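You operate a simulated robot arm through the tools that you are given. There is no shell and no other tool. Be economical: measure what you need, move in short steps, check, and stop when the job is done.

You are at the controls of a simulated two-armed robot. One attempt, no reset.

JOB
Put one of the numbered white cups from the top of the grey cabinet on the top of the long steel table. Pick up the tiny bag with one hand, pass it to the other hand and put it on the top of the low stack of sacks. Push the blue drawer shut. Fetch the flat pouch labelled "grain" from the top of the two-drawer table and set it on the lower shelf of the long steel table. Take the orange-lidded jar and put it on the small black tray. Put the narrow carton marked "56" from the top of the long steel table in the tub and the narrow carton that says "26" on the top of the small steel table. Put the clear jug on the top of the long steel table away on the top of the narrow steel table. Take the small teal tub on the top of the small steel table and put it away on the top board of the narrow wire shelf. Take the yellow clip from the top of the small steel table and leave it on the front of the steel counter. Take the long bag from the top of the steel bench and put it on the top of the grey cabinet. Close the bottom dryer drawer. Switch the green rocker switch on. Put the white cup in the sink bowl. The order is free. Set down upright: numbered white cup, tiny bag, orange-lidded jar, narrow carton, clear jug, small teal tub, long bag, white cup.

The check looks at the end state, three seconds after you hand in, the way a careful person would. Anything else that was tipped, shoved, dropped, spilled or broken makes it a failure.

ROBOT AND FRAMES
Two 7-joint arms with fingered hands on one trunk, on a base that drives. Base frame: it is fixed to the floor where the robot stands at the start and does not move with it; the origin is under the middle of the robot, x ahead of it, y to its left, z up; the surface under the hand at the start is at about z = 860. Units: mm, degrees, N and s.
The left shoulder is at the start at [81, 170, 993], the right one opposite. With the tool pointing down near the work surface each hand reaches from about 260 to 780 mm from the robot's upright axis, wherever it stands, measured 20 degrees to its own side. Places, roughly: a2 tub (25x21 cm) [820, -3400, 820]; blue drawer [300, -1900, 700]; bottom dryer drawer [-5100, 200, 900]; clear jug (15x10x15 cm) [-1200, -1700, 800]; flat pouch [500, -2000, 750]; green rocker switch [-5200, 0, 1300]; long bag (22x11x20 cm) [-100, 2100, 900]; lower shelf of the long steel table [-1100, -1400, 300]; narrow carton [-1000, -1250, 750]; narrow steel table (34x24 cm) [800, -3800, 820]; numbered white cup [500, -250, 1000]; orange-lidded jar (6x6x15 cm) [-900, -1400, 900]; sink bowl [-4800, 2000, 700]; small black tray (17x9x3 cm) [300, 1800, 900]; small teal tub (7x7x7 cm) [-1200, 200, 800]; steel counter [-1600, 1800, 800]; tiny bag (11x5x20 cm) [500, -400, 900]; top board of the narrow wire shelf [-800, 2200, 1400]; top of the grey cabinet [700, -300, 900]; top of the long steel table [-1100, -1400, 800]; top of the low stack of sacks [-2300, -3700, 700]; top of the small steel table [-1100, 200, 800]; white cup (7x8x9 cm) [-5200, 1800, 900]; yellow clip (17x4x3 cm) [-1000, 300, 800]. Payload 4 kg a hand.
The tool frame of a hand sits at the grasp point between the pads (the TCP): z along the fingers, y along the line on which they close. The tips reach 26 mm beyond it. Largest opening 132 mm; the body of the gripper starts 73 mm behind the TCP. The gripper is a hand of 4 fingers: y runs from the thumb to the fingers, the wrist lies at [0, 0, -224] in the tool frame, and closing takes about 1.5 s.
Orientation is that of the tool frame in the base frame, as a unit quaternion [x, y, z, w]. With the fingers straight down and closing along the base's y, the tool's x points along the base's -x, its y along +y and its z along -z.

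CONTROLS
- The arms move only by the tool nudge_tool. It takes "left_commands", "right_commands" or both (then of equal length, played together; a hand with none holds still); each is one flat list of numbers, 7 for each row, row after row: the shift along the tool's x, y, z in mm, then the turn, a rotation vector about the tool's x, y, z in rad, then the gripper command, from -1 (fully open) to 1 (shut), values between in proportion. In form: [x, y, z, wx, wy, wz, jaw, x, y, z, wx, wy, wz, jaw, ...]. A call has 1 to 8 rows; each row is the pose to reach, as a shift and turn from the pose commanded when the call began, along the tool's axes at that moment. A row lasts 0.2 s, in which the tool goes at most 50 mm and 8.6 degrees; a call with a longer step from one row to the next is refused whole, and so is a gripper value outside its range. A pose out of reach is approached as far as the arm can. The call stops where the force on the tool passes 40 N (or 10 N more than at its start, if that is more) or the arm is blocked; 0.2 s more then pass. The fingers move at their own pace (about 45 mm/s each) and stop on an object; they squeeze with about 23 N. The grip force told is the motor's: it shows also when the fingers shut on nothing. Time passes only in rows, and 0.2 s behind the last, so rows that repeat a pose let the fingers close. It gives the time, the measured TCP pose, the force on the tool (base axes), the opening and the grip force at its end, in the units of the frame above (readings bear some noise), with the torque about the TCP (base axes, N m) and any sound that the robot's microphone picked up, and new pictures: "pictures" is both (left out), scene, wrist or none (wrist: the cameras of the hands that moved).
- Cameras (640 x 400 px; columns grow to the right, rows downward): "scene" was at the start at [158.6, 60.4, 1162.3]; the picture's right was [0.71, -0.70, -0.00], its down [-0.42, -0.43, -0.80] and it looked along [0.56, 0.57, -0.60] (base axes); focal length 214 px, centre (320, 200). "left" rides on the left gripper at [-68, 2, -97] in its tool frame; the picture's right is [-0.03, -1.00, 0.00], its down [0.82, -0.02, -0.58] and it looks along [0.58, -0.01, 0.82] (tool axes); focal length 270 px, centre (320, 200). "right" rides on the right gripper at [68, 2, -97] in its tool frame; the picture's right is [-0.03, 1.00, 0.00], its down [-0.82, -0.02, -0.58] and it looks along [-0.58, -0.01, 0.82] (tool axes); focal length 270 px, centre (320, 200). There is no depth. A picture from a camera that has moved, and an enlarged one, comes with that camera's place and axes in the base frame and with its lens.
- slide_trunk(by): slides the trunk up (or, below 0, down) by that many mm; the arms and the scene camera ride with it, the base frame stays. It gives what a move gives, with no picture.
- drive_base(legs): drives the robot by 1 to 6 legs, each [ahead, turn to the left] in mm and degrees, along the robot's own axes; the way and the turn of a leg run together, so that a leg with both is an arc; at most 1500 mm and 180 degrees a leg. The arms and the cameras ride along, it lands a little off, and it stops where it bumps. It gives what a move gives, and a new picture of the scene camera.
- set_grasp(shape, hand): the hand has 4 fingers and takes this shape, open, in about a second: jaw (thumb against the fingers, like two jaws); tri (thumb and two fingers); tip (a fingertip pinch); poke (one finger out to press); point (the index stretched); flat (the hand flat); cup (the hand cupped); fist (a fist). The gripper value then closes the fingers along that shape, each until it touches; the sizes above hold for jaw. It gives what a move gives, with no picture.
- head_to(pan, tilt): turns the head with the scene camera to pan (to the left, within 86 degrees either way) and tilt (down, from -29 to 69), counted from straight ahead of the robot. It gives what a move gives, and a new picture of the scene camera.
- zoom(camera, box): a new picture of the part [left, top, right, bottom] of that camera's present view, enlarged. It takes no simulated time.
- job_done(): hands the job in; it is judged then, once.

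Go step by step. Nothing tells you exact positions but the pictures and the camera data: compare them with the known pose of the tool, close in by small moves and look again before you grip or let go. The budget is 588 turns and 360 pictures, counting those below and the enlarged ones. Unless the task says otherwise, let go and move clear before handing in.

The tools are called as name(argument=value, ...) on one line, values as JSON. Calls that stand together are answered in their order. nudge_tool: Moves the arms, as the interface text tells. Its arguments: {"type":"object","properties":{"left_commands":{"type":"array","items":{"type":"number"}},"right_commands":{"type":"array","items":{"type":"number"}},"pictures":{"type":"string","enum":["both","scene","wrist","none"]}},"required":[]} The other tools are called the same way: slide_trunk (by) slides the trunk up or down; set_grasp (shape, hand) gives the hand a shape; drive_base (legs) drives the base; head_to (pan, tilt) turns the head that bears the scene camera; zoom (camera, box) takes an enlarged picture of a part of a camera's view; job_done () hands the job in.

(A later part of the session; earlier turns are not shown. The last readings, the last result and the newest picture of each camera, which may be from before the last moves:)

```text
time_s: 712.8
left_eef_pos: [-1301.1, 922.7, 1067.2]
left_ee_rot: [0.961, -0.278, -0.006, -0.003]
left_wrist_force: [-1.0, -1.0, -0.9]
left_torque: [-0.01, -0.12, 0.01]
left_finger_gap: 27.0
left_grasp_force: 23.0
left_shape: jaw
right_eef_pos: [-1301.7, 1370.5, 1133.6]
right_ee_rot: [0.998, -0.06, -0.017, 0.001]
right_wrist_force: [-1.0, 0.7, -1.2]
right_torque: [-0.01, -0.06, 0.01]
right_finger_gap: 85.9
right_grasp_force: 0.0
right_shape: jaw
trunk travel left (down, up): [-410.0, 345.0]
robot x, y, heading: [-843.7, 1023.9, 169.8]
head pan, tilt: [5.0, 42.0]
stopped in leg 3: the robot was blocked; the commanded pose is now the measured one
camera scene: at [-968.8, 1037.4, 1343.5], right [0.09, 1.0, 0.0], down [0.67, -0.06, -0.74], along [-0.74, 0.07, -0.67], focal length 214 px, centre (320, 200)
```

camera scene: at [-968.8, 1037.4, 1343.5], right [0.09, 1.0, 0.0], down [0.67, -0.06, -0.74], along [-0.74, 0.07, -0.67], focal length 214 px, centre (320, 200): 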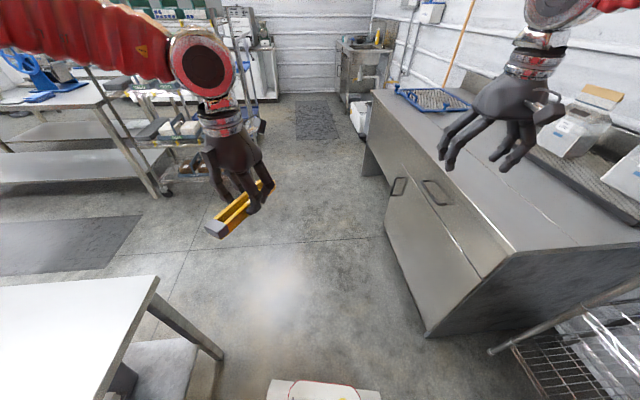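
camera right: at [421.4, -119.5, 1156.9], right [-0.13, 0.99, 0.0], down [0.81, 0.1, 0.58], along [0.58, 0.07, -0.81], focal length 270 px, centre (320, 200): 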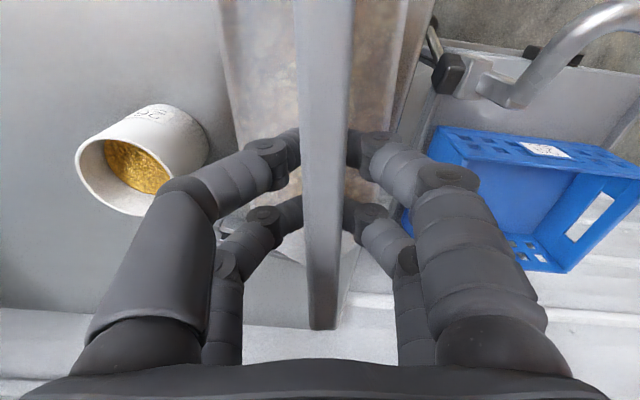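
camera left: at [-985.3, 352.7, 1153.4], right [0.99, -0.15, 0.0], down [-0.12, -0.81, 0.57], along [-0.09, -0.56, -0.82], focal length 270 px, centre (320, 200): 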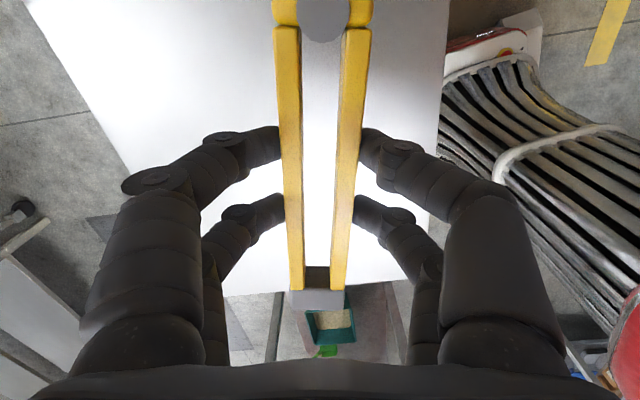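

drive_base(legs=[[0, 15], [310, 0], [182, -47], [182, -48]])

```text
time_s: 719.9
left_eef_pos: [-1675.2, 1503.5, 1066.5]
left_ee_rot: [-0.678, 0.735, -0.004, 0.007]
left_wrist_force: [0.9, 1.4, -7.4]
left_torque: [-0.14, -0.02, -0.01]
left_finger_gap: 26.7
left_grasp_force: 22.4
left_shape: jaw
right_eef_pos: [-1282.7, 1716.6, 1137.7]
right_ee_rot: [0.824, -0.566, -0.02, -0.009]
right_wrist_force: [-0.7, 0.4, -0.1]
right_torque: [-0.08, -0.03, -0.01]
right_finger_gap: 85.7
right_grasp_force: 0.0
right_shape: jaw
trunk travel left (down, up): [-410.0, 345.0]
robot x, y, heading: [-1434.5, 1131.6, 105.7]
head pan, tilt: [5.0, 42.0]
stopped in leg 4: the robot was blocked; the commanded pose is now the measured one
camera scene: at [-1473.9, 1247.8, 1343.7], right [0.94, 0.35, 0.0], down [0.24, -0.63, -0.74], along [-0.26, 0.69, -0.67], focal length 214 px, centre (320, 200)
```

scene: 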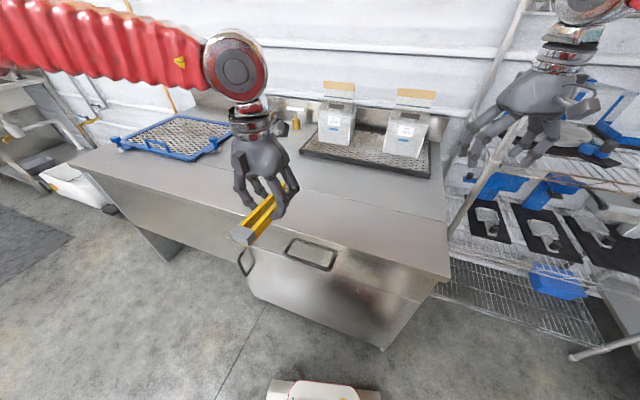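

nudge_tool(left_commands=[-42, -2, 0, 0, 0, 0, 1, -84, -4, 0, 0, 0, 0, 1, -126, -5, 0, 0, 0, 0, 1, -168, -6, 0, 0, 0, 0, 1, -208, -8, 0, 0, 0, 0, 1, -208, -8, 50, 0, 0, 0, 1, -208, -8, 100, 0, 0, 0, 1], pictures="scene")

```text
time_s: 721.5
left_eef_pos: [-1730.3, 1608.2, 999.5]
left_ee_rot: [-0.677, 0.736, 0.005, 0.01]
left_wrist_force: [0.5, 1.3, -0.2]
left_torque: [0.04, 0.0, 0.01]
left_finger_gap: 26.9
left_grasp_force: 22.8
left_shape: jaw
left hand out of reach, approached as far as the arm can: row 2, 3, 4, 5, 6, 7
right_eef_pos: [-1283.1, 1712.2, 1140.6]
right_ee_rot: [0.825, -0.565, -0.021, -0.011]
right_wrist_force: [-0.1, 0.0, 1.0]
right_torque: [0.03, -0.02, -0.01]
right_finger_gap: 85.7
right_grasp_force: 0.1
right_shape: jaw
trunk travel left (down, up): [-410.0, 345.0]
robot x, y, heading: [-1439.5, 1133.9, 105.7]
head pan, tilt: [5.0, 42.0]
camera scene: at [-1474.2, 1244.2, 1344.2], right [0.94, 0.35, 0.0], down [0.24, -0.63, -0.74], along [-0.26, 0.7, -0.67], focal length 214 px, centre (320, 200)
```

scene: 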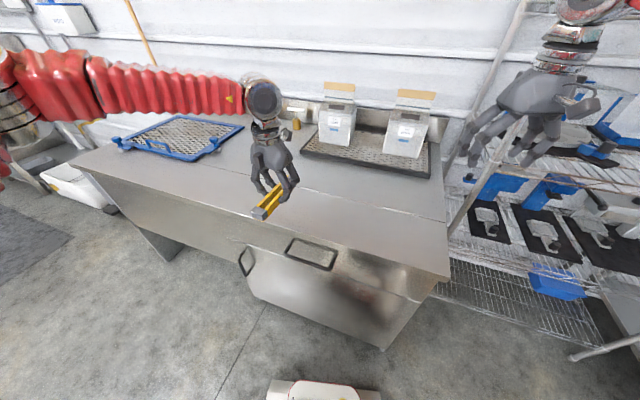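

drive_base(legs=[[0, -14], [70, 0]])

nudge_tool(left_commands=[0, 0, 40, 0, 0, 0, 1, 0, 0, 70, 0, 0, 0, 1, 0, 0, 85, 0, 0, 0, 1, 0, 0, 95, 0, 0, 0, 1, 0, 0, 103, 0, 0, 0, 1, 0, 0, 111, 0, 0, 0, 1, 0, 0, 119, 0, 0, 0, 1, 0, 0, 127, 0, 0, 0, 1], pictures="none")

```text
time_s: 723.4
left_eef_pos: [-1610.2, 1734.1, 998.1]
left_ee_rot: [-0.583, 0.812, 0.002, 0.016]
left_wrist_force: [1.5, 0.3, -0.8]
left_torque: [-0.04, 0.03, -0.02]
left_finger_gap: 26.8
left_grasp_force: 23.1
left_shape: jaw
right_eef_pos: [-1148.1, 1732.6, 1137.5]
right_ee_rot: [0.75, -0.661, -0.019, -0.011]
right_wrist_force: [-0.1, 0.1, -1.0]
right_torque: [-0.03, 0.04, -0.01]
right_finger_gap: 86.0
right_grasp_force: 0.1
right_shape: jaw
trunk travel left (down, up): [-410.0, 345.0]
robot x, y, heading: [-1446.3, 1201.8, 91.6]
head pan, tilt: [5.0, 42.0]
camera scene: at [-1455.7, 1324.2, 1343.8], right [0.99, 0.12, 0.0], down [0.08, -0.67, -0.74], along [-0.09, 0.74, -0.67], focal length 214 px, centre (320, 200)
```

scene: 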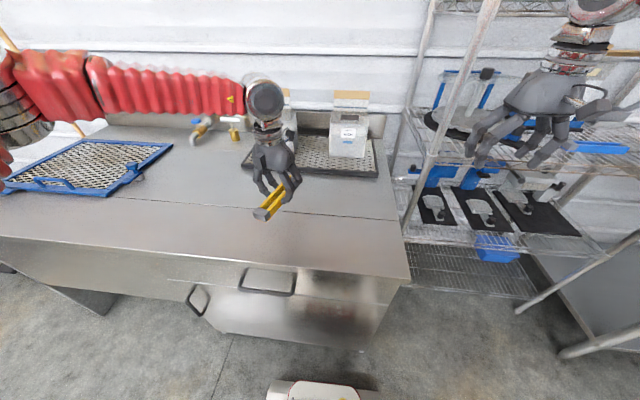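

```text
time_s: 725.2
left_eef_pos: [-1639.6, 1712.6, 896.1]
left_ee_rot: [-0.583, 0.812, 0.003, 0.018]
left_wrist_force: [0.0, -0.2, -0.5]
left_torque: [0.01, -0.01, -0.01]
left_finger_gap: 26.7
left_grasp_force: 23.6
left_shape: jaw
left hand out of reach, approached as far as the arm can: row 1, 2, 3, 4, 5, 6, 7, 8
right_eef_pos: [-1149.8, 1729.1, 1139.8]
right_ee_rot: [0.749, -0.662, -0.019, -0.012]
right_wrist_force: [0.0, -0.6, 0.1]
right_torque: [0.01, -0.02, -0.04]
right_finger_gap: 85.7
right_grasp_force: 0.0
right_shape: jaw
trunk travel left (down, up): [-410.0, 345.0]
robot x, y, heading: [-1445.5, 1204.7, 91.9]
head pan, tilt: [5.0, 42.0]
```

nudge_tool(left_commands=[0, 0, 8, 0, 0, 0, 1, 0, 0, 16, 0, 0, 0, 1, 0, 0, 24, 0, 0, 0, 1, 0, 0, 32, 0, 0, 0, 1, 0, 0, 40, 0, 0, 0, 1, 0, 0, 48, 0, 0, 0, 1, 0, 0, 56, 0, 0, 0, 1, 0, 0, 64, 0, 0, 0, 1], pictures="none")

```text
time_s: 726.7
left_eef_pos: [-1649.8, 1702.5, 870.6]
left_ee_rot: [-0.583, 0.812, 0.007, 0.027]
left_wrist_force: [2.2, -4.3, 16.7]
left_torque: [-0.29, 0.01, 0.01]
left_finger_gap: 28.0
left_grasp_force: 23.4
left_shape: jaw
left hand out of reach, approached as far as the arm can: row 1, 2, 3, 4, 5, 6, 7
right_eef_pos: [-1150.3, 1728.6, 1140.8]
right_ee_rot: [0.75, -0.661, -0.02, -0.013]
right_wrist_force: [-0.7, 0.5, -0.5]
right_torque: [-0.01, -0.02, -0.01]
right_finger_gap: 85.9
right_grasp_force: 0.1
right_shape: jaw
trunk travel left (down, up): [-410.0, 345.0]
robot x, y, heading: [-1445.7, 1201.9, 91.7]
head pan, tilt: [5.0, 42.0]
stopped in row 7 (left hand): the force on the tool passed its limit at 42 N (the readings are from after the stop); the commanded pose is now the measured one
```

Contact with the counter. I release the clip and lift.

nudge_tool(left_commands=[0, 0, -1, 0, 0, 0, 0.5, 0, 0, -1, 0, 0, 0, 0.1, 0, 0, -1, 0, 0, 0, -0.3, 0, 0, -1, 0, 0, 0, -0.3, 0, 0, -40, 0, 0, 0, -0.3, 0, 0, -85, 0, 0, 0, -0.3, 0, 0, -130, 0, 0, 0, -0.3, 0, 0, -175, 0, 0, 0, -0.3], pictures="scene")

```text
time_s: 728.5
left_eef_pos: [-1654.2, 1695.8, 1044.0]
left_ee_rot: [-0.582, 0.813, 0.007, 0.025]
left_wrist_force: [-1.0, -0.2, -0.3]
left_torque: [0.0, 0.0, 0.03]
left_finger_gap: 85.3
left_grasp_force: 0.1
left_shape: jaw
right_eef_pos: [-1149.3, 1730.0, 1140.4]
right_ee_rot: [0.749, -0.662, -0.02, -0.013]
right_wrist_force: [1.0, -0.5, 0.8]
right_torque: [0.0, 0.01, 0.01]
right_finger_gap: 86.1
right_grasp_force: 0.2
right_shape: jaw
trunk travel left (down, up): [-410.0, 345.0]
robot x, y, heading: [-1449.8, 1202.7, 92.0]
head pan, tilt: [5.0, 42.0]
camera scene: at [-1457.5, 1320.0, 1344.3], right [0.99, 0.12, 0.0], down [0.08, -0.66, -0.74], along [-0.09, 0.74, -0.67], focal length 214 px, centre (320, 200)
```

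scene: 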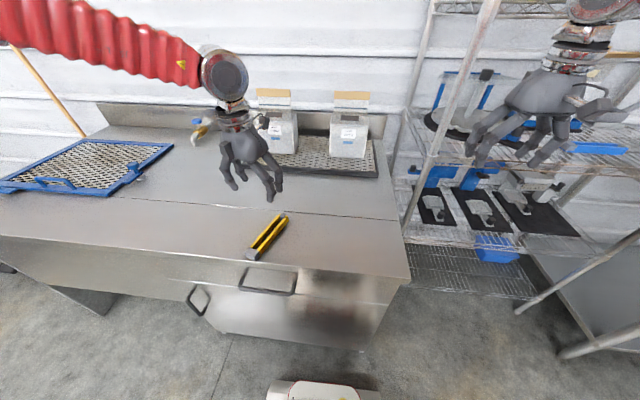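

The clip lies on the front of the steel counter. Now the far west tasks: I drive down the aisle.

drive_base(legs=[[-250, 0], [154, 44], [154, 44], [1100, 0], [1000, 0]])

```text
time_s: 734.3
left_eef_pos: [-2135.3, 1059.5, 1042.3]
left_ee_rot: [0.96, -0.278, -0.019, -0.017]
left_wrist_force: [-0.6, -1.3, -0.7]
left_torque: [0.07, -0.05, 0.0]
left_finger_gap: 85.8
left_grasp_force: 0.1
left_shape: jaw
right_eef_pos: [-2051.3, 1557.6, 1139.7]
right_ee_rot: [0.998, -0.055, -0.021, 0.003]
right_wrist_force: [-0.6, -1.0, 0.3]
right_torque: [0.05, -0.06, 0.01]
right_finger_gap: 85.7
right_grasp_force: 0.0
right_shape: jaw
trunk travel left (down, up): [-410.0, 345.0]
robot x, y, heading: [-1586.7, 1207.1, 170.6]
head pan, tilt: [5.0, 42.0]
stopped in leg 3: the robot was blocked; the commanded pose is now the measured one
camera scene: at [-1712.3, 1216.1, 1343.6], right [0.08, 1.0, 0.0], down [0.67, -0.05, -0.74], along [-0.74, 0.06, -0.67], focal length 214 px, centre (320, 200)
```

scene: 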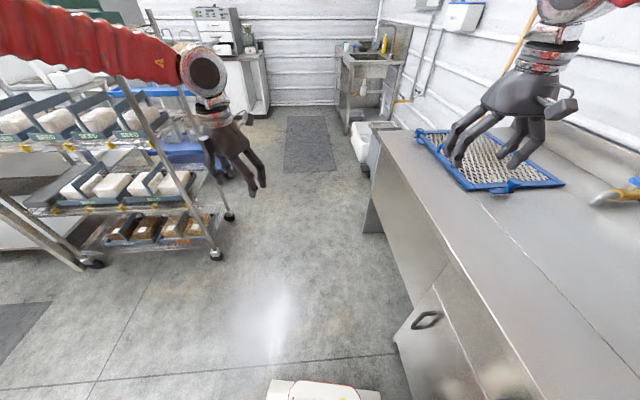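

drive_base(legs=[[0, 11], [1250, 0], [1200, 0]])

```text
time_s: 747.1
left_eef_pos: [-4504.5, 901.9, 1044.8]
left_ee_rot: [0.982, -0.187, -0.023, -0.013]
left_wrist_force: [0.3, 0.4, 0.7]
left_torque: [0.0, -0.02, 0.0]
left_finger_gap: 85.8
left_grasp_force: 0.1
left_shape: jaw
right_eef_pos: [-4513.0, 1406.8, 1142.1]
right_ee_rot: [0.999, 0.038, -0.023, 0.006]
right_wrist_force: [0.7, -0.5, -0.3]
right_torque: [-0.02, 0.0, 0.03]
right_finger_gap: 85.8
right_grasp_force: 0.0
right_shape: jaw
trunk travel left (down, up): [-410.0, 345.0]
robot x, y, heading: [-3997.8, 1145.8, -178.5]
head pan, tilt: [5.0, 42.0]
camera scene: at [-4115.1, 1134.6, 1344.2], right [-0.11, 0.99, 0.0], down [0.67, 0.07, -0.74], along [-0.74, -0.08, -0.67], focal length 214 px, centre (320, 200)
```

scene: 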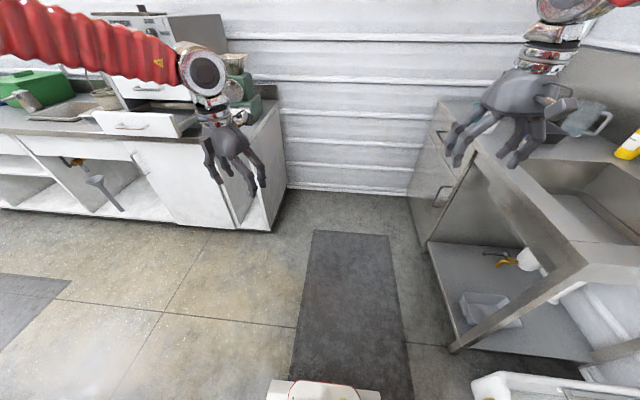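

zoom(camera="scene", box=[0, 0, 320, 240])

head_to(pan=-35, tilt=30)

```text
1.67 times, centred on (160, 120) of scene
camera zoom: at [-4115.1, 1134.6, 1344.2], right [-0.11, 0.99, 0.0], down [0.67, 0.07, -0.74], along [-0.74, -0.08, -0.67], focal length 358 px, centre (587, 333)
```

zoom: 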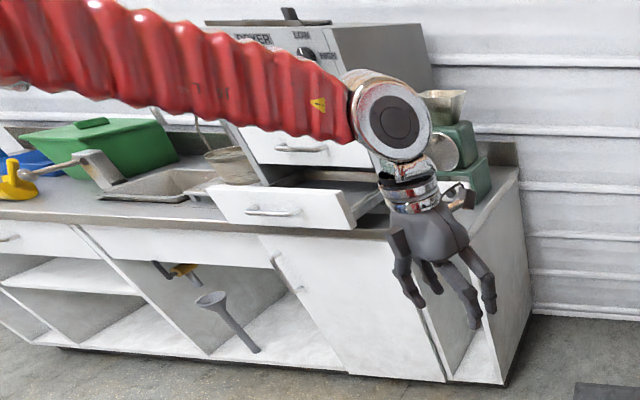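

```text
time_s: 748.2
left_eef_pos: [-4504.5, 899.9, 1044.6]
left_ee_rot: [0.982, -0.187, -0.023, -0.012]
left_wrist_force: [0.3, -0.4, -0.6]
left_torque: [0.03, 0.02, 0.01]
left_finger_gap: 85.9
left_grasp_force: 0.1
left_shape: jaw
right_eef_pos: [-4512.9, 1407.5, 1142.3]
right_ee_rot: [0.999, 0.037, -0.024, 0.006]
right_wrist_force: [-0.1, -0.2, -0.1]
right_torque: [0.01, 0.04, -0.02]
right_finger_gap: 85.6
right_grasp_force: 0.2
right_shape: jaw
trunk travel left (down, up): [-410.0, 345.0]
robot x, y, heading: [-4000.1, 1146.6, -178.6]
head pan, tilt: [-35.0, 30.0]
camera scene: at [-4107.0, 1193.9, 1362.5], right [0.55, 0.83, 0.0], down [0.42, -0.28, -0.87], along [-0.72, 0.48, -0.5], focal length 214 px, centre (320, 200)
```

scene: 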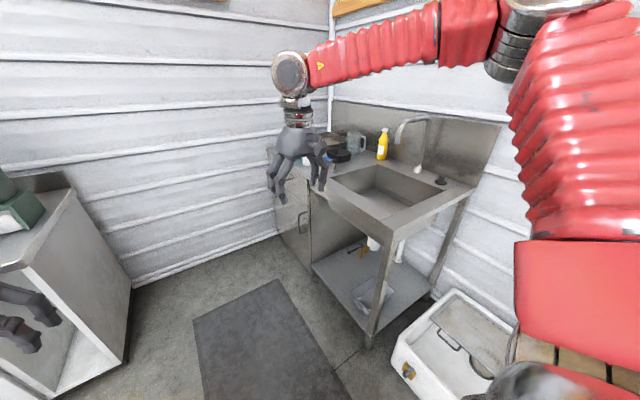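

drive_base(legs=[[540, 0], [204, -44], [204, -44]])

head_to(pan=20, tilt=40)

```text
time_s: 755.4
left_eef_pos: [-5149.3, 1795.6, 1043.3]
left_ee_rot: [-0.644, 0.764, 0.005, 0.025]
left_wrist_force: [0.7, 1.0, -2.5]
left_torque: [-0.09, 0.03, -0.01]
left_finger_gap: 85.9
left_grasp_force: 0.1
left_shape: jaw
right_eef_pos: [-4654.2, 1907.9, 1141.4]
right_ee_rot: [0.799, -0.601, -0.021, -0.01]
right_wrist_force: [-0.6, 0.8, -0.7]
right_torque: [-0.15, 0.02, -0.01]
right_finger_gap: 85.8
right_grasp_force: 0.0
right_shape: jaw
trunk travel left (down, up): [-410.0, 345.0]
robot x, y, heading: [-4867.2, 1325.7, 100.9]
head pan, tilt: [-35.0, 30.0]
stopped in leg 3: the robot was blocked; the commanded pose is now the measured one
camera scene: at [-4834.0, 1451.3, 1361.7], right [0.91, -0.41, 0.0], down [-0.2, -0.46, -0.86], along [0.35, 0.79, -0.5], focal length 214 px, centre (320, 200)
```

scene: 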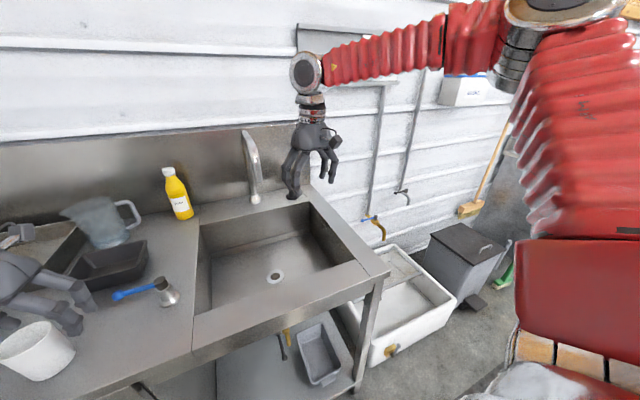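

```text
time_s: 756.6
left_eef_pos: [-5149.8, 1791.0, 1047.4]
left_ee_rot: [-0.645, 0.764, 0.011, 0.026]
left_wrist_force: [-0.3, 0.0, 0.5]
left_torque: [-0.01, 0.01, -0.01]
left_finger_gap: 86.1
left_grasp_force: 0.0
left_shape: jaw
right_eef_pos: [-4655.1, 1902.0, 1144.9]
right_ee_rot: [0.799, -0.6, -0.023, -0.012]
right_wrist_force: [1.1, 0.1, -0.1]
right_torque: [0.02, 0.01, -0.01]
right_finger_gap: 85.8
right_grasp_force: 0.1
right_shape: jaw
trunk travel left (down, up): [-410.0, 345.0]
robot x, y, heading: [-4867.0, 1329.1, 101.1]
head pan, tilt: [20.0, 40.0]
camera scene: at [-4915.6, 1435.4, 1347.2], right [0.86, 0.51, 0.0], down [0.33, -0.55, -0.77], along [-0.39, 0.66, -0.64], focal length 214 px, centre (320, 200)
```

scene: 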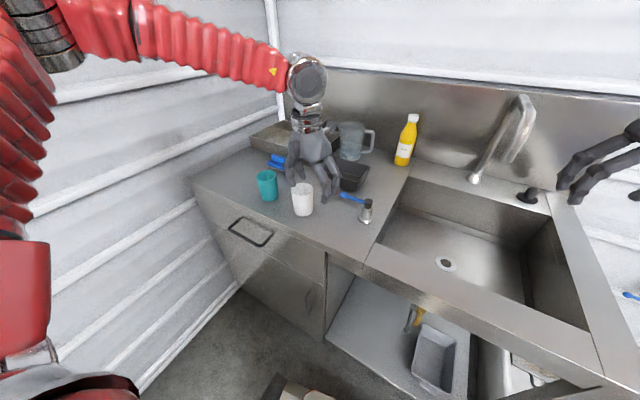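

nudge_tool(left_commands=[-20, 33, 10, -0.017, 0.053, 0, -0.7, -41, 66, 30, -0.017, 0.053, 0, -0.7, -61, 98, 50, -0.017, 0.053, 0, -0.7, -61, 98, 60, -0.017, 0.053, 0, -0.7], pictures="wrist")

```text
time_s: 757.6
left_eef_pos: [-5234.5, 1871.1, 991.0]
left_ee_rot: [-0.645, 0.764, 0.0, 0.0]
left_wrist_force: [0.8, -0.4, 0.0]
left_torque: [0.0, 0.03, -0.02]
left_finger_gap: 111.8
left_grasp_force: 0.1
left_shape: jaw
right_eef_pos: [-4656.4, 1903.0, 1144.0]
right_ee_rot: [0.799, -0.6, -0.023, -0.013]
right_wrist_force: [0.7, -0.3, 0.6]
right_torque: [-0.02, 0.01, -0.01]
right_finger_gap: 85.5
right_grasp_force: 0.1
right_shape: jaw
trunk travel left (down, up): [-410.0, 345.0]
robot x, y, heading: [-4864.1, 1328.3, 101.0]
head pan, tilt: [20.0, 40.0]
camera left: at [-5224.7, 1939.7, 1087.9], right [0.99, -0.14, 0.0], down [-0.12, -0.81, 0.58], along [-0.08, -0.57, -0.82], focal length 270 px, centre (320, 200)
```

left: 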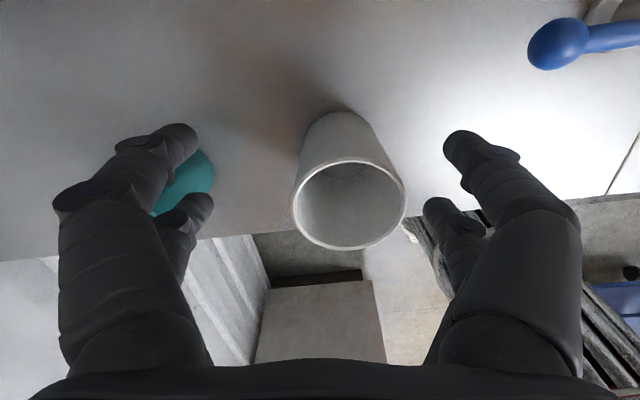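

nudge_tool(left_commands=[12, -6, 0, 0, 0, 0.145, -0.4, 24, -12, 0, 0, 0, 0.29, -0.4, 36, -19, 0, 0, 0, 0.435, -0.4, 36, -19, 0, 0, 0, 0.58, -0.4, 36, -19, 0, 0, 0, 0.725, -0.4, 36, -19, 0, 0, 0, 0.87, -0.4, 36, -19, 0, 0, 0, 1.015, -0.4, 36, -19, 0, 0, 0, 1.16, -0.4], pictures="none")

nudge_tool(left_commands=[0, 0, 0, 0, 0, 0.14, -0.4, 0, 0, 0, 0, 0, 0.28, -0.4, 0, 0, 0, 0, 0, 0.41, -0.4], pictures="wrist")

```text
time_s: 759.4
left_eef_pos: [-5223.0, 1831.7, 988.9]
left_ee_rot: [-0.119, 0.993, 0.0, 0.002]
left_wrist_force: [0.3, 0.2, -0.2]
left_torque: [-0.01, 0.01, -0.01]
left_finger_gap: 92.4
left_grasp_force: 0.0
left_shape: jaw
right_eef_pos: [-4655.3, 1903.4, 1145.4]
right_ee_rot: [0.8, -0.599, -0.021, -0.013]
right_wrist_force: [0.0, -0.8, 0.6]
right_torque: [-0.01, 0.03, -0.03]
right_finger_gap: 85.6
right_grasp_force: 0.0
right_shape: jaw
trunk travel left (down, up): [-410.0, 345.0]
robot x, y, heading: [-4866.9, 1331.3, 100.9]
head pan, tilt: [20.0, 40.0]
```

```text
time_s: 760.2
left_eef_pos: [-5222.5, 1831.5, 988.7]
left_ee_rot: [0.085, 0.996, 0.001, 0.001]
left_wrist_force: [-0.5, -0.9, 0.5]
left_torque: [-0.01, -0.04, -0.02]
left_finger_gap: 92.8
left_grasp_force: 0.0
left_shape: jaw
right_eef_pos: [-4656.1, 1902.7, 1145.0]
right_ee_rot: [0.799, -0.601, -0.022, -0.012]
right_wrist_force: [0.5, -0.2, 0.0]
right_torque: [0.02, 0.0, -0.02]
right_finger_gap: 85.6
right_grasp_force: 0.1
right_shape: jaw
trunk travel left (down, up): [-410.0, 345.0]
robot x, y, heading: [-4869.2, 1325.9, 100.8]
head pan, tilt: [20.0, 40.0]
camera left: at [-5154.6, 1822.8, 1086.9], right [-0.14, -0.99, 0.0], down [-0.81, 0.12, 0.58], along [-0.57, 0.08, -0.82], focal length 270 px, centre (320, 200)
```

left: 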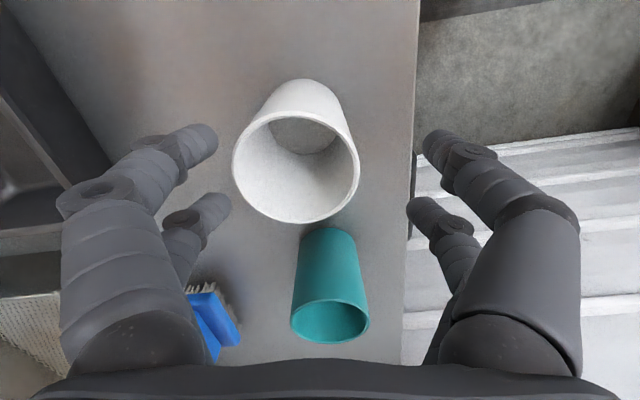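

nudge_tool(left_commands=[9, 15, 30, 0, 0, 0, -0.4, 9, 15, 55, 0, 0, 0, -0.4, 9, 15, 72, 0, 0, 0, -0.4, 9, 15, 72, 0, 0, 0, 0.1, 9, 15, 72, 0, 0, 0, 0.6, 9, 15, 72, 0, 0, 0, 0.8, 9, 15, 72, 0, 0, 0, 0.8], pictures="none")

nudge_tool(left_commands=[0, 0, -20, 0, 0, 0, 0.8, 0, 0, -60, 0, 0, 0, 0.8, 0, 0, -100, 0, 0, 0, 0.8, 0, 0, -140, 0, 0, 0, 0.8], pictures="wrist")

```text
time_s: 761.8
left_eef_pos: [-5228.7, 1848.1, 917.4]
left_ee_rot: [0.083, 0.997, 0.0, 0.001]
left_wrist_force: [0.4, 0.0, 0.7]
left_torque: [-0.01, -0.01, -0.02]
left_finger_gap: 42.3
left_grasp_force: 22.2
left_shape: jaw
right_eef_pos: [-4657.3, 1903.0, 1145.2]
right_ee_rot: [0.799, -0.6, -0.023, -0.012]
right_wrist_force: [0.1, -0.1, -0.6]
right_torque: [-0.01, -0.03, 0.02]
right_finger_gap: 85.8
right_grasp_force: 0.0
right_shape: jaw
trunk travel left (down, up): [-410.0, 345.0]
robot x, y, heading: [-4870.8, 1327.9, 100.7]
head pan, tilt: [20.0, 40.0]
```

```text
time_s: 762.8
left_eef_pos: [-5226.8, 1845.7, 1058.7]
left_ee_rot: [0.083, 0.997, 0.0, 0.001]
left_wrist_force: [0.2, -0.5, -1.9]
left_torque: [0.01, 0.01, 0.01]
left_finger_gap: 41.9
left_grasp_force: 22.9
left_shape: jaw
right_eef_pos: [-4657.2, 1904.0, 1144.7]
right_ee_rot: [0.799, -0.6, -0.023, -0.013]
right_wrist_force: [0.1, -0.5, 0.0]
right_torque: [0.02, 0.0, 0.02]
right_finger_gap: 85.7
right_grasp_force: 0.1
right_shape: jaw
trunk travel left (down, up): [-410.0, 345.0]
robot x, y, heading: [-4867.0, 1329.9, 100.9]
head pan, tilt: [20.0, 40.0]
camera left: at [-5160.7, 1837.3, 1156.0], right [-0.14, -0.99, 0.0], down [-0.81, 0.12, 0.58], along [-0.57, 0.08, -0.82], focal length 270 px, centre (320, 200)
```

left: 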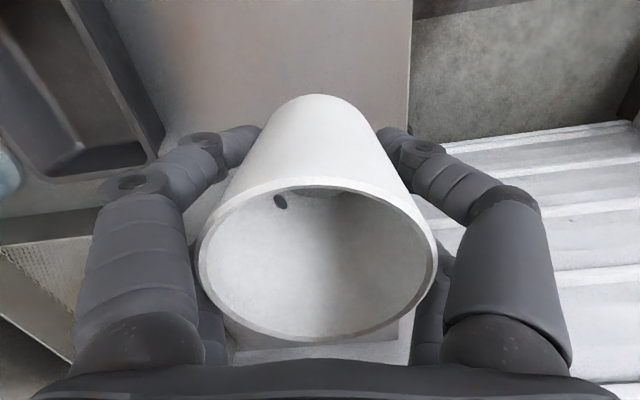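

drive_base(legs=[[0, -20]])

```text
time_s: 764.9
left_eef_pos: [-5027.0, 1937.6, 1059.3]
left_ee_rot: [0.256, 0.967, -0.001, 0.0]
left_wrist_force: [0.7, 0.6, -1.2]
left_torque: [0.03, 0.05, 0.03]
left_finger_gap: 41.7
left_grasp_force: 23.5
left_shape: jaw
right_eef_pos: [-4469.9, 1793.4, 1145.2]
right_ee_rot: [-0.682, 0.731, 0.021, 0.016]
right_wrist_force: [-0.3, 0.2, -0.2]
right_torque: [0.01, 0.02, 0.02]
right_finger_gap: 85.9
right_grasp_force: 0.1
right_shape: jaw
trunk travel left (down, up): [-410.0, 345.0]
robot x, y, heading: [-4884.6, 1330.1, 81.0]
head pan, tilt: [20.0, 40.0]
stopped in leg 1: the robot was blocked; the commanded pose is now the measured one
camera scene: at [-4894.9, 1448.0, 1347.1], right [0.98, 0.19, 0.0], down [0.12, -0.63, -0.77], along [-0.15, 0.75, -0.64], focal length 214 px, centre (320, 200)
```

scene: 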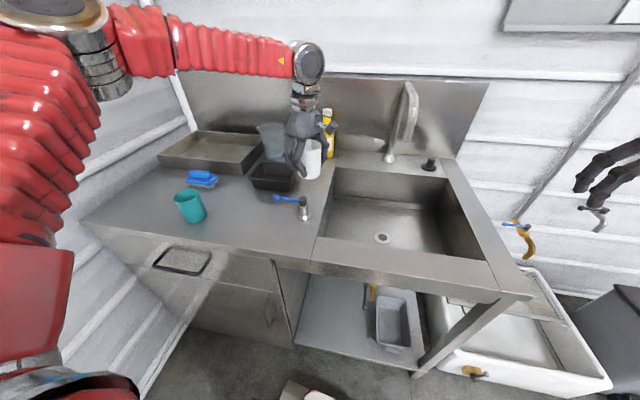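

nudge_tool(left_commands=[-30, 24, 0, 0, 0, 0, 0.8, -60, 48, 0, 0, 0, 0, 0.8, -90, 72, 0, 0, 0, 0, 0.8, -120, 96, 0, 0, 0, 0, 0.8, -147, 120, 0, 0, 0, 0, 0.8, -147, 120, 45, 0, 0, 0, 0.8, -147, 120, 90, 0, 0, 0, 0.8, -147, 120, 135, 0, 0, 0, 0.8], pictures="scene")

```text
time_s: 766.7
left_eef_pos: [-4969.6, 1891.0, 970.8]
left_ee_rot: [0.256, 0.967, 0.0, 0.002]
left_wrist_force: [0.1, -0.1, -1.4]
left_torque: [0.02, -0.01, 0.0]
left_finger_gap: 42.0
left_grasp_force: 22.6
left_shape: jaw
left hand out of reach, approached as far as the arm can: row 1, 2, 3, 4, 5, 6, 7, 8
right_eef_pos: [-4472.7, 1793.7, 1146.4]
right_ee_rot: [-0.681, 0.732, 0.02, 0.018]
right_wrist_force: [0.1, 0.6, -1.0]
right_torque: [0.0, 0.02, 0.03]
right_finger_gap: 85.7
right_grasp_force: 0.2
right_shape: jaw
trunk travel left (down, up): [-410.0, 345.0]
robot x, y, heading: [-4883.8, 1329.6, 80.9]
head pan, tilt: [20.0, 40.0]
camera scene: at [-4896.6, 1447.8, 1347.1], right [0.98, 0.19, 0.0], down [0.12, -0.63, -0.77], along [-0.15, 0.75, -0.64], focal length 214 px, centre (320, 200)
```

scene: 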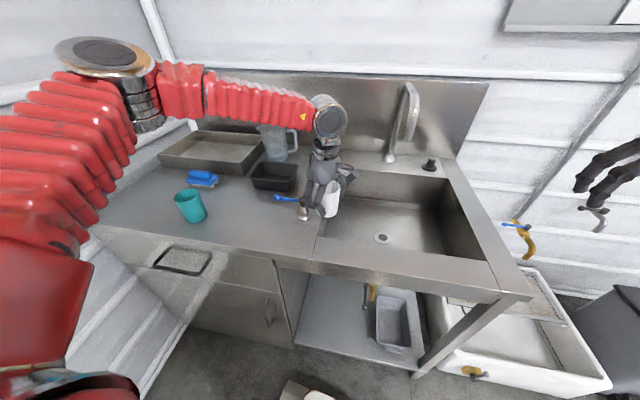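

drive_base(legs=[[0, -16]])

nudge_tool(left_commands=[-5, 30, 0, 0, 0, 0, 0.8, -10, 60, 0, 0, 0, 0, 0.8, -10, 80, 20, 0, 0, 0, 0.8, -10, 80, 60, 0, 0, 0, 0.8], pictures="wrist")

```text
time_s: 768.1
left_eef_pos: [-4816.2, 1887.2, 973.9]
left_ee_rot: [0.39, 0.921, 0.007, 0.009]
left_wrist_force: [-0.5, -1.1, -0.4]
left_torque: [-0.02, 0.03, -0.01]
left_finger_gap: 41.7
left_grasp_force: 22.9
left_shape: jaw
right_eef_pos: [-4358.2, 1654.4, 1146.9]
right_ee_rot: [-0.571, 0.82, 0.017, 0.02]
right_wrist_force: [0.2, 1.0, 0.0]
right_torque: [-0.01, 0.02, 0.04]
right_finger_gap: 85.7
right_grasp_force: 0.1
right_shape: jaw
trunk travel left (down, up): [-410.0, 345.0]
robot x, y, heading: [-4904.8, 1337.3, 64.6]
head pan, tilt: [20.0, 40.0]
camera scene: at [-4879.0, 1450.6, 1347.1], right [1.0, -0.1, 0.0], down [-0.06, -0.64, -0.77], along [0.07, 0.76, -0.64], focal length 214 px, centre (320, 200)
```

scene: 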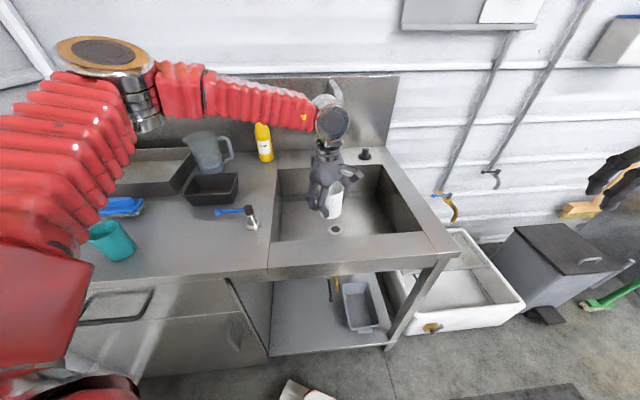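

```text
time_s: 769.1
left_eef_pos: [-4828.4, 1908.3, 943.8]
left_ee_rot: [0.391, 0.92, 0.006, 0.011]
left_wrist_force: [-0.8, 0.6, -1.0]
left_torque: [0.01, 0.02, 0.0]
left_finger_gap: 41.7
left_grasp_force: 22.9
left_shape: jaw
left hand out of reach, approached as far as the arm can: row 1, 2, 3, 4
right_eef_pos: [-4359.0, 1654.0, 1147.1]
right_ee_rot: [-0.571, 0.82, 0.018, 0.019]
right_wrist_force: [-0.7, -0.1, 0.0]
right_torque: [0.0, 0.02, -0.02]
right_finger_gap: 85.8
right_grasp_force: 0.0
right_shape: jaw
trunk travel left (down, up): [-410.0, 345.0]
robot x, y, heading: [-4906.4, 1334.1, 64.4]
head pan, tilt: [20.0, 40.0]
camera left: at [-4784.2, 1861.1, 1042.3], right [-0.7, -0.71, -0.02], down [-0.6, 0.57, 0.57], along [-0.39, 0.41, -0.82], focal length 270 px, centre (320, 200)
```

left: 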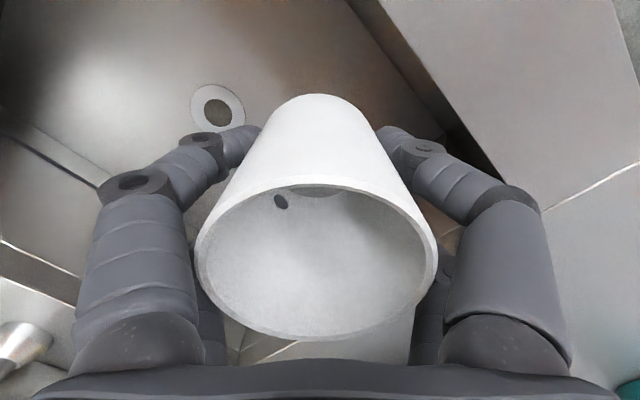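

slide_trunk(by=-90)

nudge_tool(left_commands=[0, 25, 0, 0, 0, 0, 0.8, -10, 50, 0, 0, 0, 0, 0.8, -25, 75, 0, 0, 0, 0, 0.8], pictures="none")

```text
time_s: 770.4
left_eef_pos: [-4833.0, 1911.9, 857.8]
left_ee_rot: [0.391, 0.92, 0.007, 0.009]
left_wrist_force: [0.3, -0.2, -0.9]
left_torque: [0.01, 0.01, -0.04]
left_finger_gap: 41.5
left_grasp_force: 23.4
left_shape: jaw
right_eef_pos: [-4359.1, 1654.0, 1057.9]
right_ee_rot: [-0.572, 0.82, 0.018, 0.021]
right_wrist_force: [0.4, -0.3, -0.1]
right_torque: [0.04, -0.05, -0.01]
right_finger_gap: 85.9
right_grasp_force: 0.1
right_shape: jaw
trunk travel left (down, up): [-320.0, 435.0]
robot x, y, heading: [-4905.3, 1331.8, 64.6]
head pan, tilt: [20.0, 40.0]
```

```text
time_s: 771.1
left_eef_pos: [-4811.5, 1934.0, 865.9]
left_ee_rot: [0.391, 0.92, 0.008, 0.011]
left_wrist_force: [-0.3, -1.2, -0.4]
left_torque: [-0.01, 0.02, 0.01]
left_finger_gap: 41.5
left_grasp_force: 22.6
left_shape: jaw
left hand out of reach, approached as far as the arm can: row 2, 3
right_eef_pos: [-4358.8, 1654.0, 1057.9]
right_ee_rot: [-0.571, 0.82, 0.018, 0.019]
right_wrist_force: [0.2, 0.8, 1.2]
right_torque: [0.0, 0.02, -0.03]
right_finger_gap: 86.0
right_grasp_force: 0.1
right_shape: jaw
trunk travel left (down, up): [-320.0, 435.0]
robot x, y, heading: [-4902.3, 1336.3, 64.5]
head pan, tilt: [20.0, 40.0]
```

slide_trunk(by=-65)

nudge_tool(left_commands=[0, 6, 6, 0, 0, 0, 0.8, 0, 8, 12, 0, 0, 0, 0.8, 0, 8, 18, 0, 0, 0, 0.8, 0, 8, 24, 0, 0, 0, 0.8, 0, 8, 30, 0, 0, 0, 0.8, 0, 8, 36, 0, 0, 0, 0.8], pictures="wrist")

```text
time_s: 772.2
left_eef_pos: [-4810.4, 1929.9, 802.6]
left_ee_rot: [0.392, 0.92, 0.006, 0.009]
left_wrist_force: [0.7, -0.6, -0.3]
left_torque: [0.03, 0.03, 0.0]
left_finger_gap: 41.6
left_grasp_force: 22.8
left_shape: jaw
right_eef_pos: [-4359.3, 1652.4, 993.2]
right_ee_rot: [-0.571, 0.82, 0.019, 0.02]
right_wrist_force: [0.0, -0.4, 0.3]
right_torque: [-0.01, 0.0, 0.01]
right_finger_gap: 85.9
right_grasp_force: 0.1
right_shape: jaw
trunk travel left (down, up): [-255.0, 500.0]
robot x, y, heading: [-4901.3, 1335.1, 64.5]
head pan, tilt: [20.0, 40.0]
```

```text
time_s: 773.6
left_eef_pos: [-4804.7, 1936.5, 764.9]
left_ee_rot: [0.391, 0.92, 0.006, 0.01]
left_wrist_force: [0.5, 0.2, -0.8]
left_torque: [0.01, 0.02, 0.01]
left_finger_gap: 41.6
left_grasp_force: 23.1
left_shape: jaw
right_eef_pos: [-4358.6, 1654.8, 993.6]
right_ee_rot: [-0.571, 0.82, 0.018, 0.02]
right_wrist_force: [-1.0, -0.1, 0.0]
right_torque: [-0.01, 0.0, -0.01]
right_finger_gap: 85.8
right_grasp_force: 0.0
right_shape: jaw
trunk travel left (down, up): [-255.0, 500.0]
robot x, y, heading: [-4904.2, 1333.5, 64.6]
head pan, tilt: [20.0, 40.0]
camera left: at [-4758.5, 1889.9, 863.0], right [-0.7, -0.71, -0.02], down [-0.59, 0.57, 0.57], along [-0.39, 0.41, -0.82], focal length 270 px, centre (320, 200)
```

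left: 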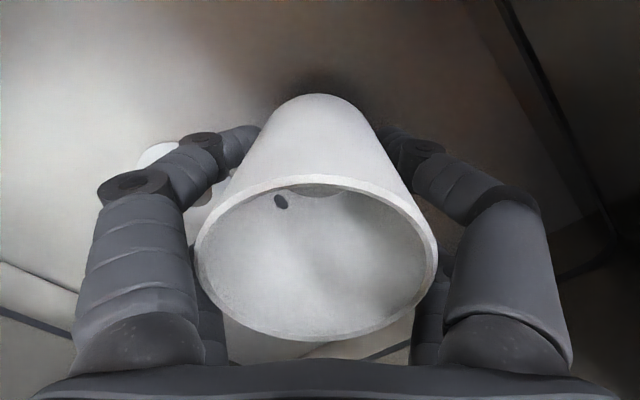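

nudge_tool(left_commands=[0, 0, 6, 0, 0, 0, 0.8, 0, 0, 12, 0, 0, 0, 0.8, 0, 0, 18, 0, 0, 0, 0.8, 0, 0, 24, 0, 0, 0, 0.8, 0, 0, 30, 0, 0, 0, 0.8, 0, 0, 36, 0, 0, 0, 0.8], pictures="none")

```text
time_s: 775.0
left_eef_pos: [-4812.6, 1935.1, 736.0]
left_ee_rot: [0.392, 0.92, 0.009, 0.01]
left_wrist_force: [0.2, 1.7, 11.3]
left_torque: [-0.15, 0.18, -0.05]
left_finger_gap: 41.5
left_grasp_force: 23.0
left_shape: jaw
left hand out of reach, approached as far as the arm can: row 3, 4, 5, 6
right_eef_pos: [-4358.1, 1654.5, 992.6]
right_ee_rot: [-0.572, 0.82, 0.018, 0.02]
right_wrist_force: [0.8, 0.0, 0.0]
right_torque: [0.03, 0.02, -0.02]
right_finger_gap: 85.8
right_grasp_force: 0.0
right_shape: jaw
trunk travel left (down, up): [-255.0, 500.0]
robot x, y, heading: [-4902.3, 1334.2, 64.2]
head pan, tilt: [20.0, 40.0]
```

nudge_tool(left_commands=[0, 0, 0, 0, 0, 0, 0.4, 0, 0, 0, 0, 0, 0, 0.0, 0, 0, 0, 0, 0, 0, -0.3, 0, 0, 0, 0, 0, 0, -0.4, 0, 0, 0, 0, 0, 0, -0.4, 0, 0, -40, 0, 0, 0, -0.4, 0, 0, -85, 0, 0, 0, -0.4, 0, 0, -130, 0, 0, 0, -0.4], pictures="scene")

```text
time_s: 776.8
left_eef_pos: [-4812.9, 1931.8, 866.5]
left_ee_rot: [0.391, 0.92, 0.006, 0.01]
left_wrist_force: [0.1, 0.0, 0.7]
left_torque: [0.01, 0.0, 0.01]
left_finger_gap: 92.1
left_grasp_force: 0.0
left_shape: jaw
right_eef_pos: [-4358.2, 1653.9, 993.2]
right_ee_rot: [-0.571, 0.82, 0.018, 0.02]
right_wrist_force: [0.0, 0.2, 0.2]
right_torque: [0.0, 0.0, -0.03]
right_finger_gap: 85.5
right_grasp_force: 0.1
right_shape: jaw
trunk travel left (down, up): [-255.0, 500.0]
robot x, y, heading: [-4903.6, 1335.4, 64.5]
head pan, tilt: [20.0, 40.0]
camera scene: at [-4858.6, 1492.9, 1189.3], right [1.0, -0.1, 0.0], down [-0.06, -0.64, -0.77], along [0.07, 0.76, -0.64], focal length 214 px, centre (320, 200)
```

scene: 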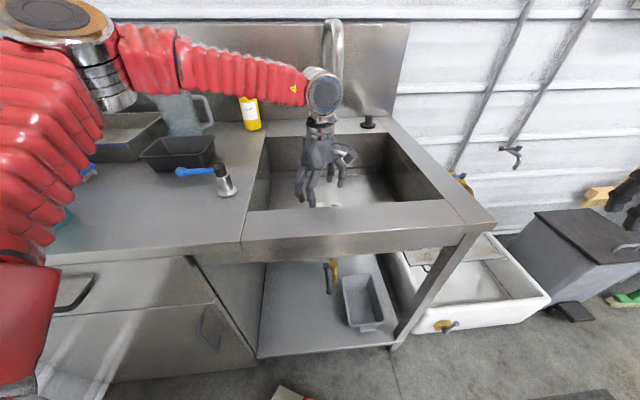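

zoom(camera="left", box=[0, 0, 640, 400])

```text
1.00 times, centred on (320, 200) of left (not enlarged: the box is as wide or as high as the picture)
camera zoom: at [-4768.0, 1884.0, 964.0], right [-0.7, -0.71, -0.02], down [-0.59, 0.57, 0.57], along [-0.39, 0.41, -0.82], focal length 270 px, centre (320, 200)
```

zoom: 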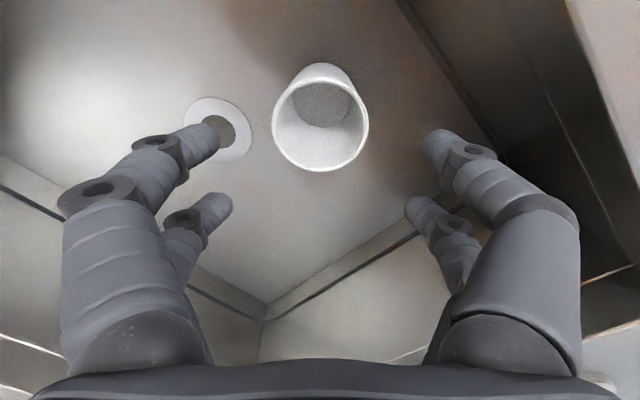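

The white cup stands in the bowl. I raise the trunk and drive toward the dryer bench with arcs.

slide_trunk(by=200)

drive_base(legs=[[-130, 0], [140, -40], [140, -40], [140, -40], [122, -35], [800, 0]])

```text
time_s: 779.0
left_eef_pos: [-4816.9, 1929.2, 1090.2]
left_ee_rot: [0.391, 0.92, 0.031, 0.01]
left_wrist_force: [0.5, -0.2, -0.7]
left_torque: [-0.02, 0.01, 0.0]
left_finger_gap: 92.1
left_grasp_force: 0.1
left_shape: jaw
right_eef_pos: [-4358.7, 1654.5, 1191.3]
right_ee_rot: [-0.572, 0.82, 0.018, 0.019]
right_wrist_force: [0.5, -0.7, 0.3]
right_torque: [-0.02, -0.04, 0.02]
right_finger_gap: 85.7
right_grasp_force: 0.0
right_shape: jaw
trunk travel left (down, up): [-455.0, 300.0]
robot x, y, heading: [-4902.6, 1334.3, 64.3]
head pan, tilt: [20.0, 40.0]
```

```text
time_s: 784.0
left_eef_pos: [-4163.0, 1457.9, 1092.3]
left_ee_rot: [0.852, 0.521, 0.019, 0.047]
left_wrist_force: [-0.7, 0.1, -0.4]
left_torque: [0.1, 0.01, -0.01]
left_finger_gap: 92.1
left_grasp_force: 0.1
left_shape: jaw
right_eef_pos: [-4264.2, 919.6, 1191.6]
right_ee_rot: [0.012, 1.0, 0.004, 0.026]
right_wrist_force: [0.9, 0.2, -0.2]
right_torque: [0.09, 0.03, 0.05]
right_finger_gap: 85.9
right_grasp_force: 0.0
right_shape: jaw
trunk travel left (down, up): [-455.0, 300.0]
robot x, y, heading: [-4744.6, 1397.1, -9.0]
head pan, tilt: [20.0, 40.0]
stopped in leg 3: the robot was blocked; the commanded pose is now the measured one
camera scene: at [-4628.3, 1404.9, 1392.3], right [0.19, -0.98, 0.0], down [-0.63, -0.12, -0.76], along [0.75, 0.15, -0.64], focal length 214 px, centre (320, 200)
```

scene: 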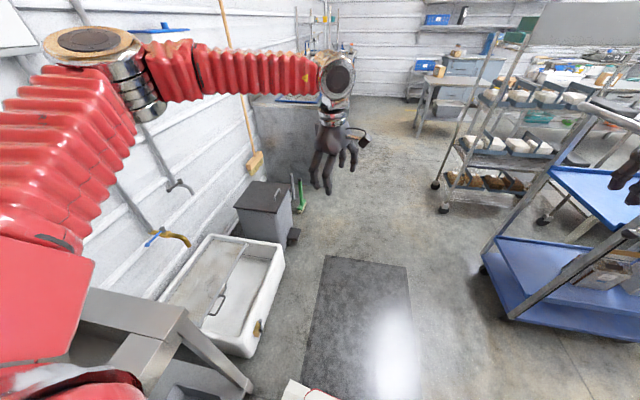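

drive_base(legs=[[140, -40], [142, -41], [890, 0]])

```text
time_s: 787.7
left_eef_pos: [-4230.1, 812.7, 1093.9]
left_ee_rot: [0.997, 0.027, -0.017, 0.064]
left_wrist_force: [0.5, 0.5, -0.4]
left_torque: [0.05, 0.03, 0.02]
left_finger_gap: 92.1
left_grasp_force: 0.0
left_shape: jaw
right_eef_pos: [-4757.5, 617.6, 1193.6]
right_ee_rot: [0.508, 0.861, -0.01, 0.026]
right_wrist_force: [-0.2, -0.7, -0.5]
right_torque: [0.05, 0.01, 0.01]
right_finger_gap: 85.8
right_grasp_force: 0.0
right_shape: jaw
trunk travel left (down, up): [-455.0, 300.0]
robot x, y, heading: [-4539.3, 1288.6, -70.6]
head pan, tilt: [20.0, 40.0]
stopped in leg 2: the robot was blocked; the commanded pose is now the measured one
camera scene: at [-4476.0, 1193.8, 1392.2], right [-0.78, -0.63, 0.0], down [-0.41, 0.5, -0.76], along [0.48, -0.59, -0.65], focal length 214 px, centre (320, 200)
```

scene: 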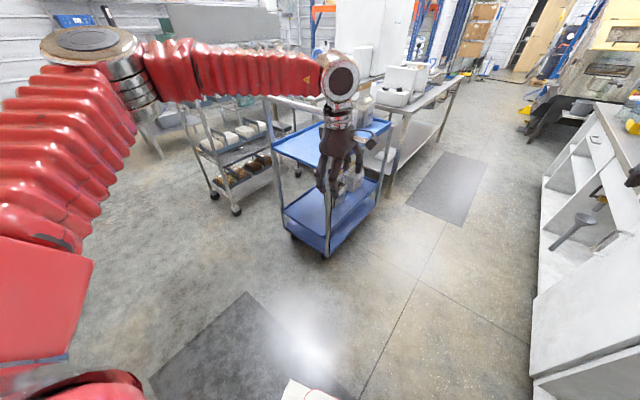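

drive_base(legs=[[0, -18], [900, 0], [0, -25]])

drive_base(legs=[[0, -45]])

```text
time_s: 795.0
left_eef_pos: [-4598.8, -150.2, 1097.1]
left_ee_rot: [0.937, -0.338, -0.056, 0.064]
left_wrist_force: [0.5, -0.3, 1.0]
left_torque: [0.02, 0.02, 0.02]
left_finger_gap: 92.6
left_grasp_force: 0.0
left_shape: jaw
right_eef_pos: [-5125.4, 60.7, 1201.0]
right_ee_rot: [0.785, 0.619, -0.022, 0.02]
right_wrist_force: [26.2, -5.4, 2.8]
right_torque: [0.15, 1.04, 0.41]
right_finger_gap: 79.9
right_grasp_force: 0.1
right_shape: jaw
trunk travel left (down, up): [-455.0, 300.0]
robot x, y, heading: [-4493.5, 394.2, -113.5]
head pan, tilt: [20.0, 40.0]
camera scene: at [-4504.0, 283.8, 1392.6], right [-1.0, 0.06, 0.0], down [0.04, 0.64, -0.77], along [-0.05, -0.76, -0.64], focal length 214 px, centre (320, 200)
```

scene: 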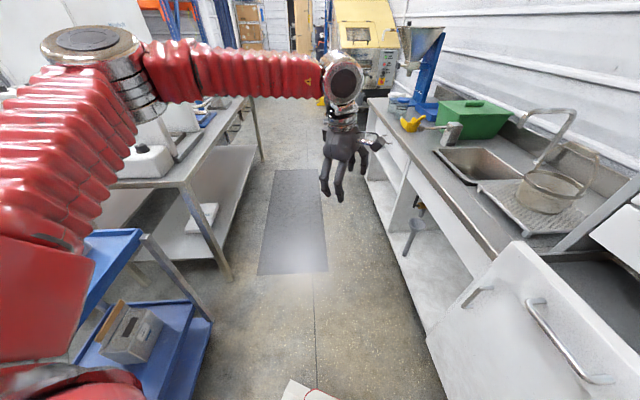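

```text
time_s: 795.6
left_eef_pos: [-4606.8, -138.2, 1100.4]
left_ee_rot: [0.937, -0.334, -0.068, 0.073]
left_wrist_force: [1.5, -0.7, -0.1]
left_torque: [0.0, -0.03, 0.01]
left_finger_gap: 92.5
left_grasp_force: 0.1
left_shape: jaw
right_eef_pos: [-5125.0, 61.7, 1204.2]
right_ee_rot: [0.776, 0.63, -0.008, 0.031]
right_wrist_force: [29.7, -2.5, -4.7]
right_torque: [0.16, 0.73, 0.02]
right_finger_gap: 78.9
right_grasp_force: 0.1
right_shape: jaw
trunk travel left (down, up): [-455.0, 300.0]
robot x, y, heading: [-4494.9, 397.0, -113.6]
head pan, tilt: [20.0, 40.0]
stopped in leg 1: the force on the tool passed its limit at 77 N (the readings are from after the stop); the commanded pose is now the measured one
camera scene: at [-4504.9, 285.7, 1392.7], right [-1.0, 0.06, 0.0], down [0.04, 0.64, -0.77], along [-0.05, -0.76, -0.64], focal length 214 px, centre (320, 200)
```

scene: 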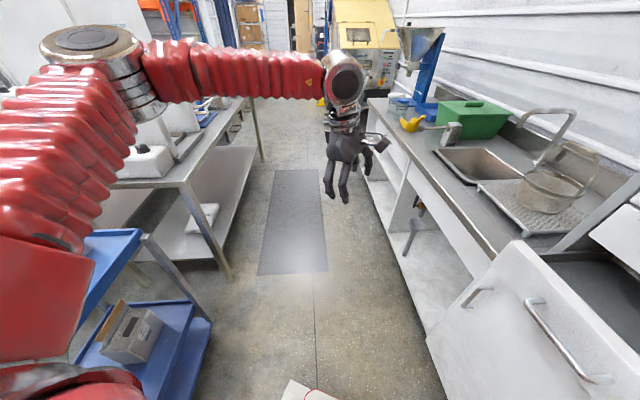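

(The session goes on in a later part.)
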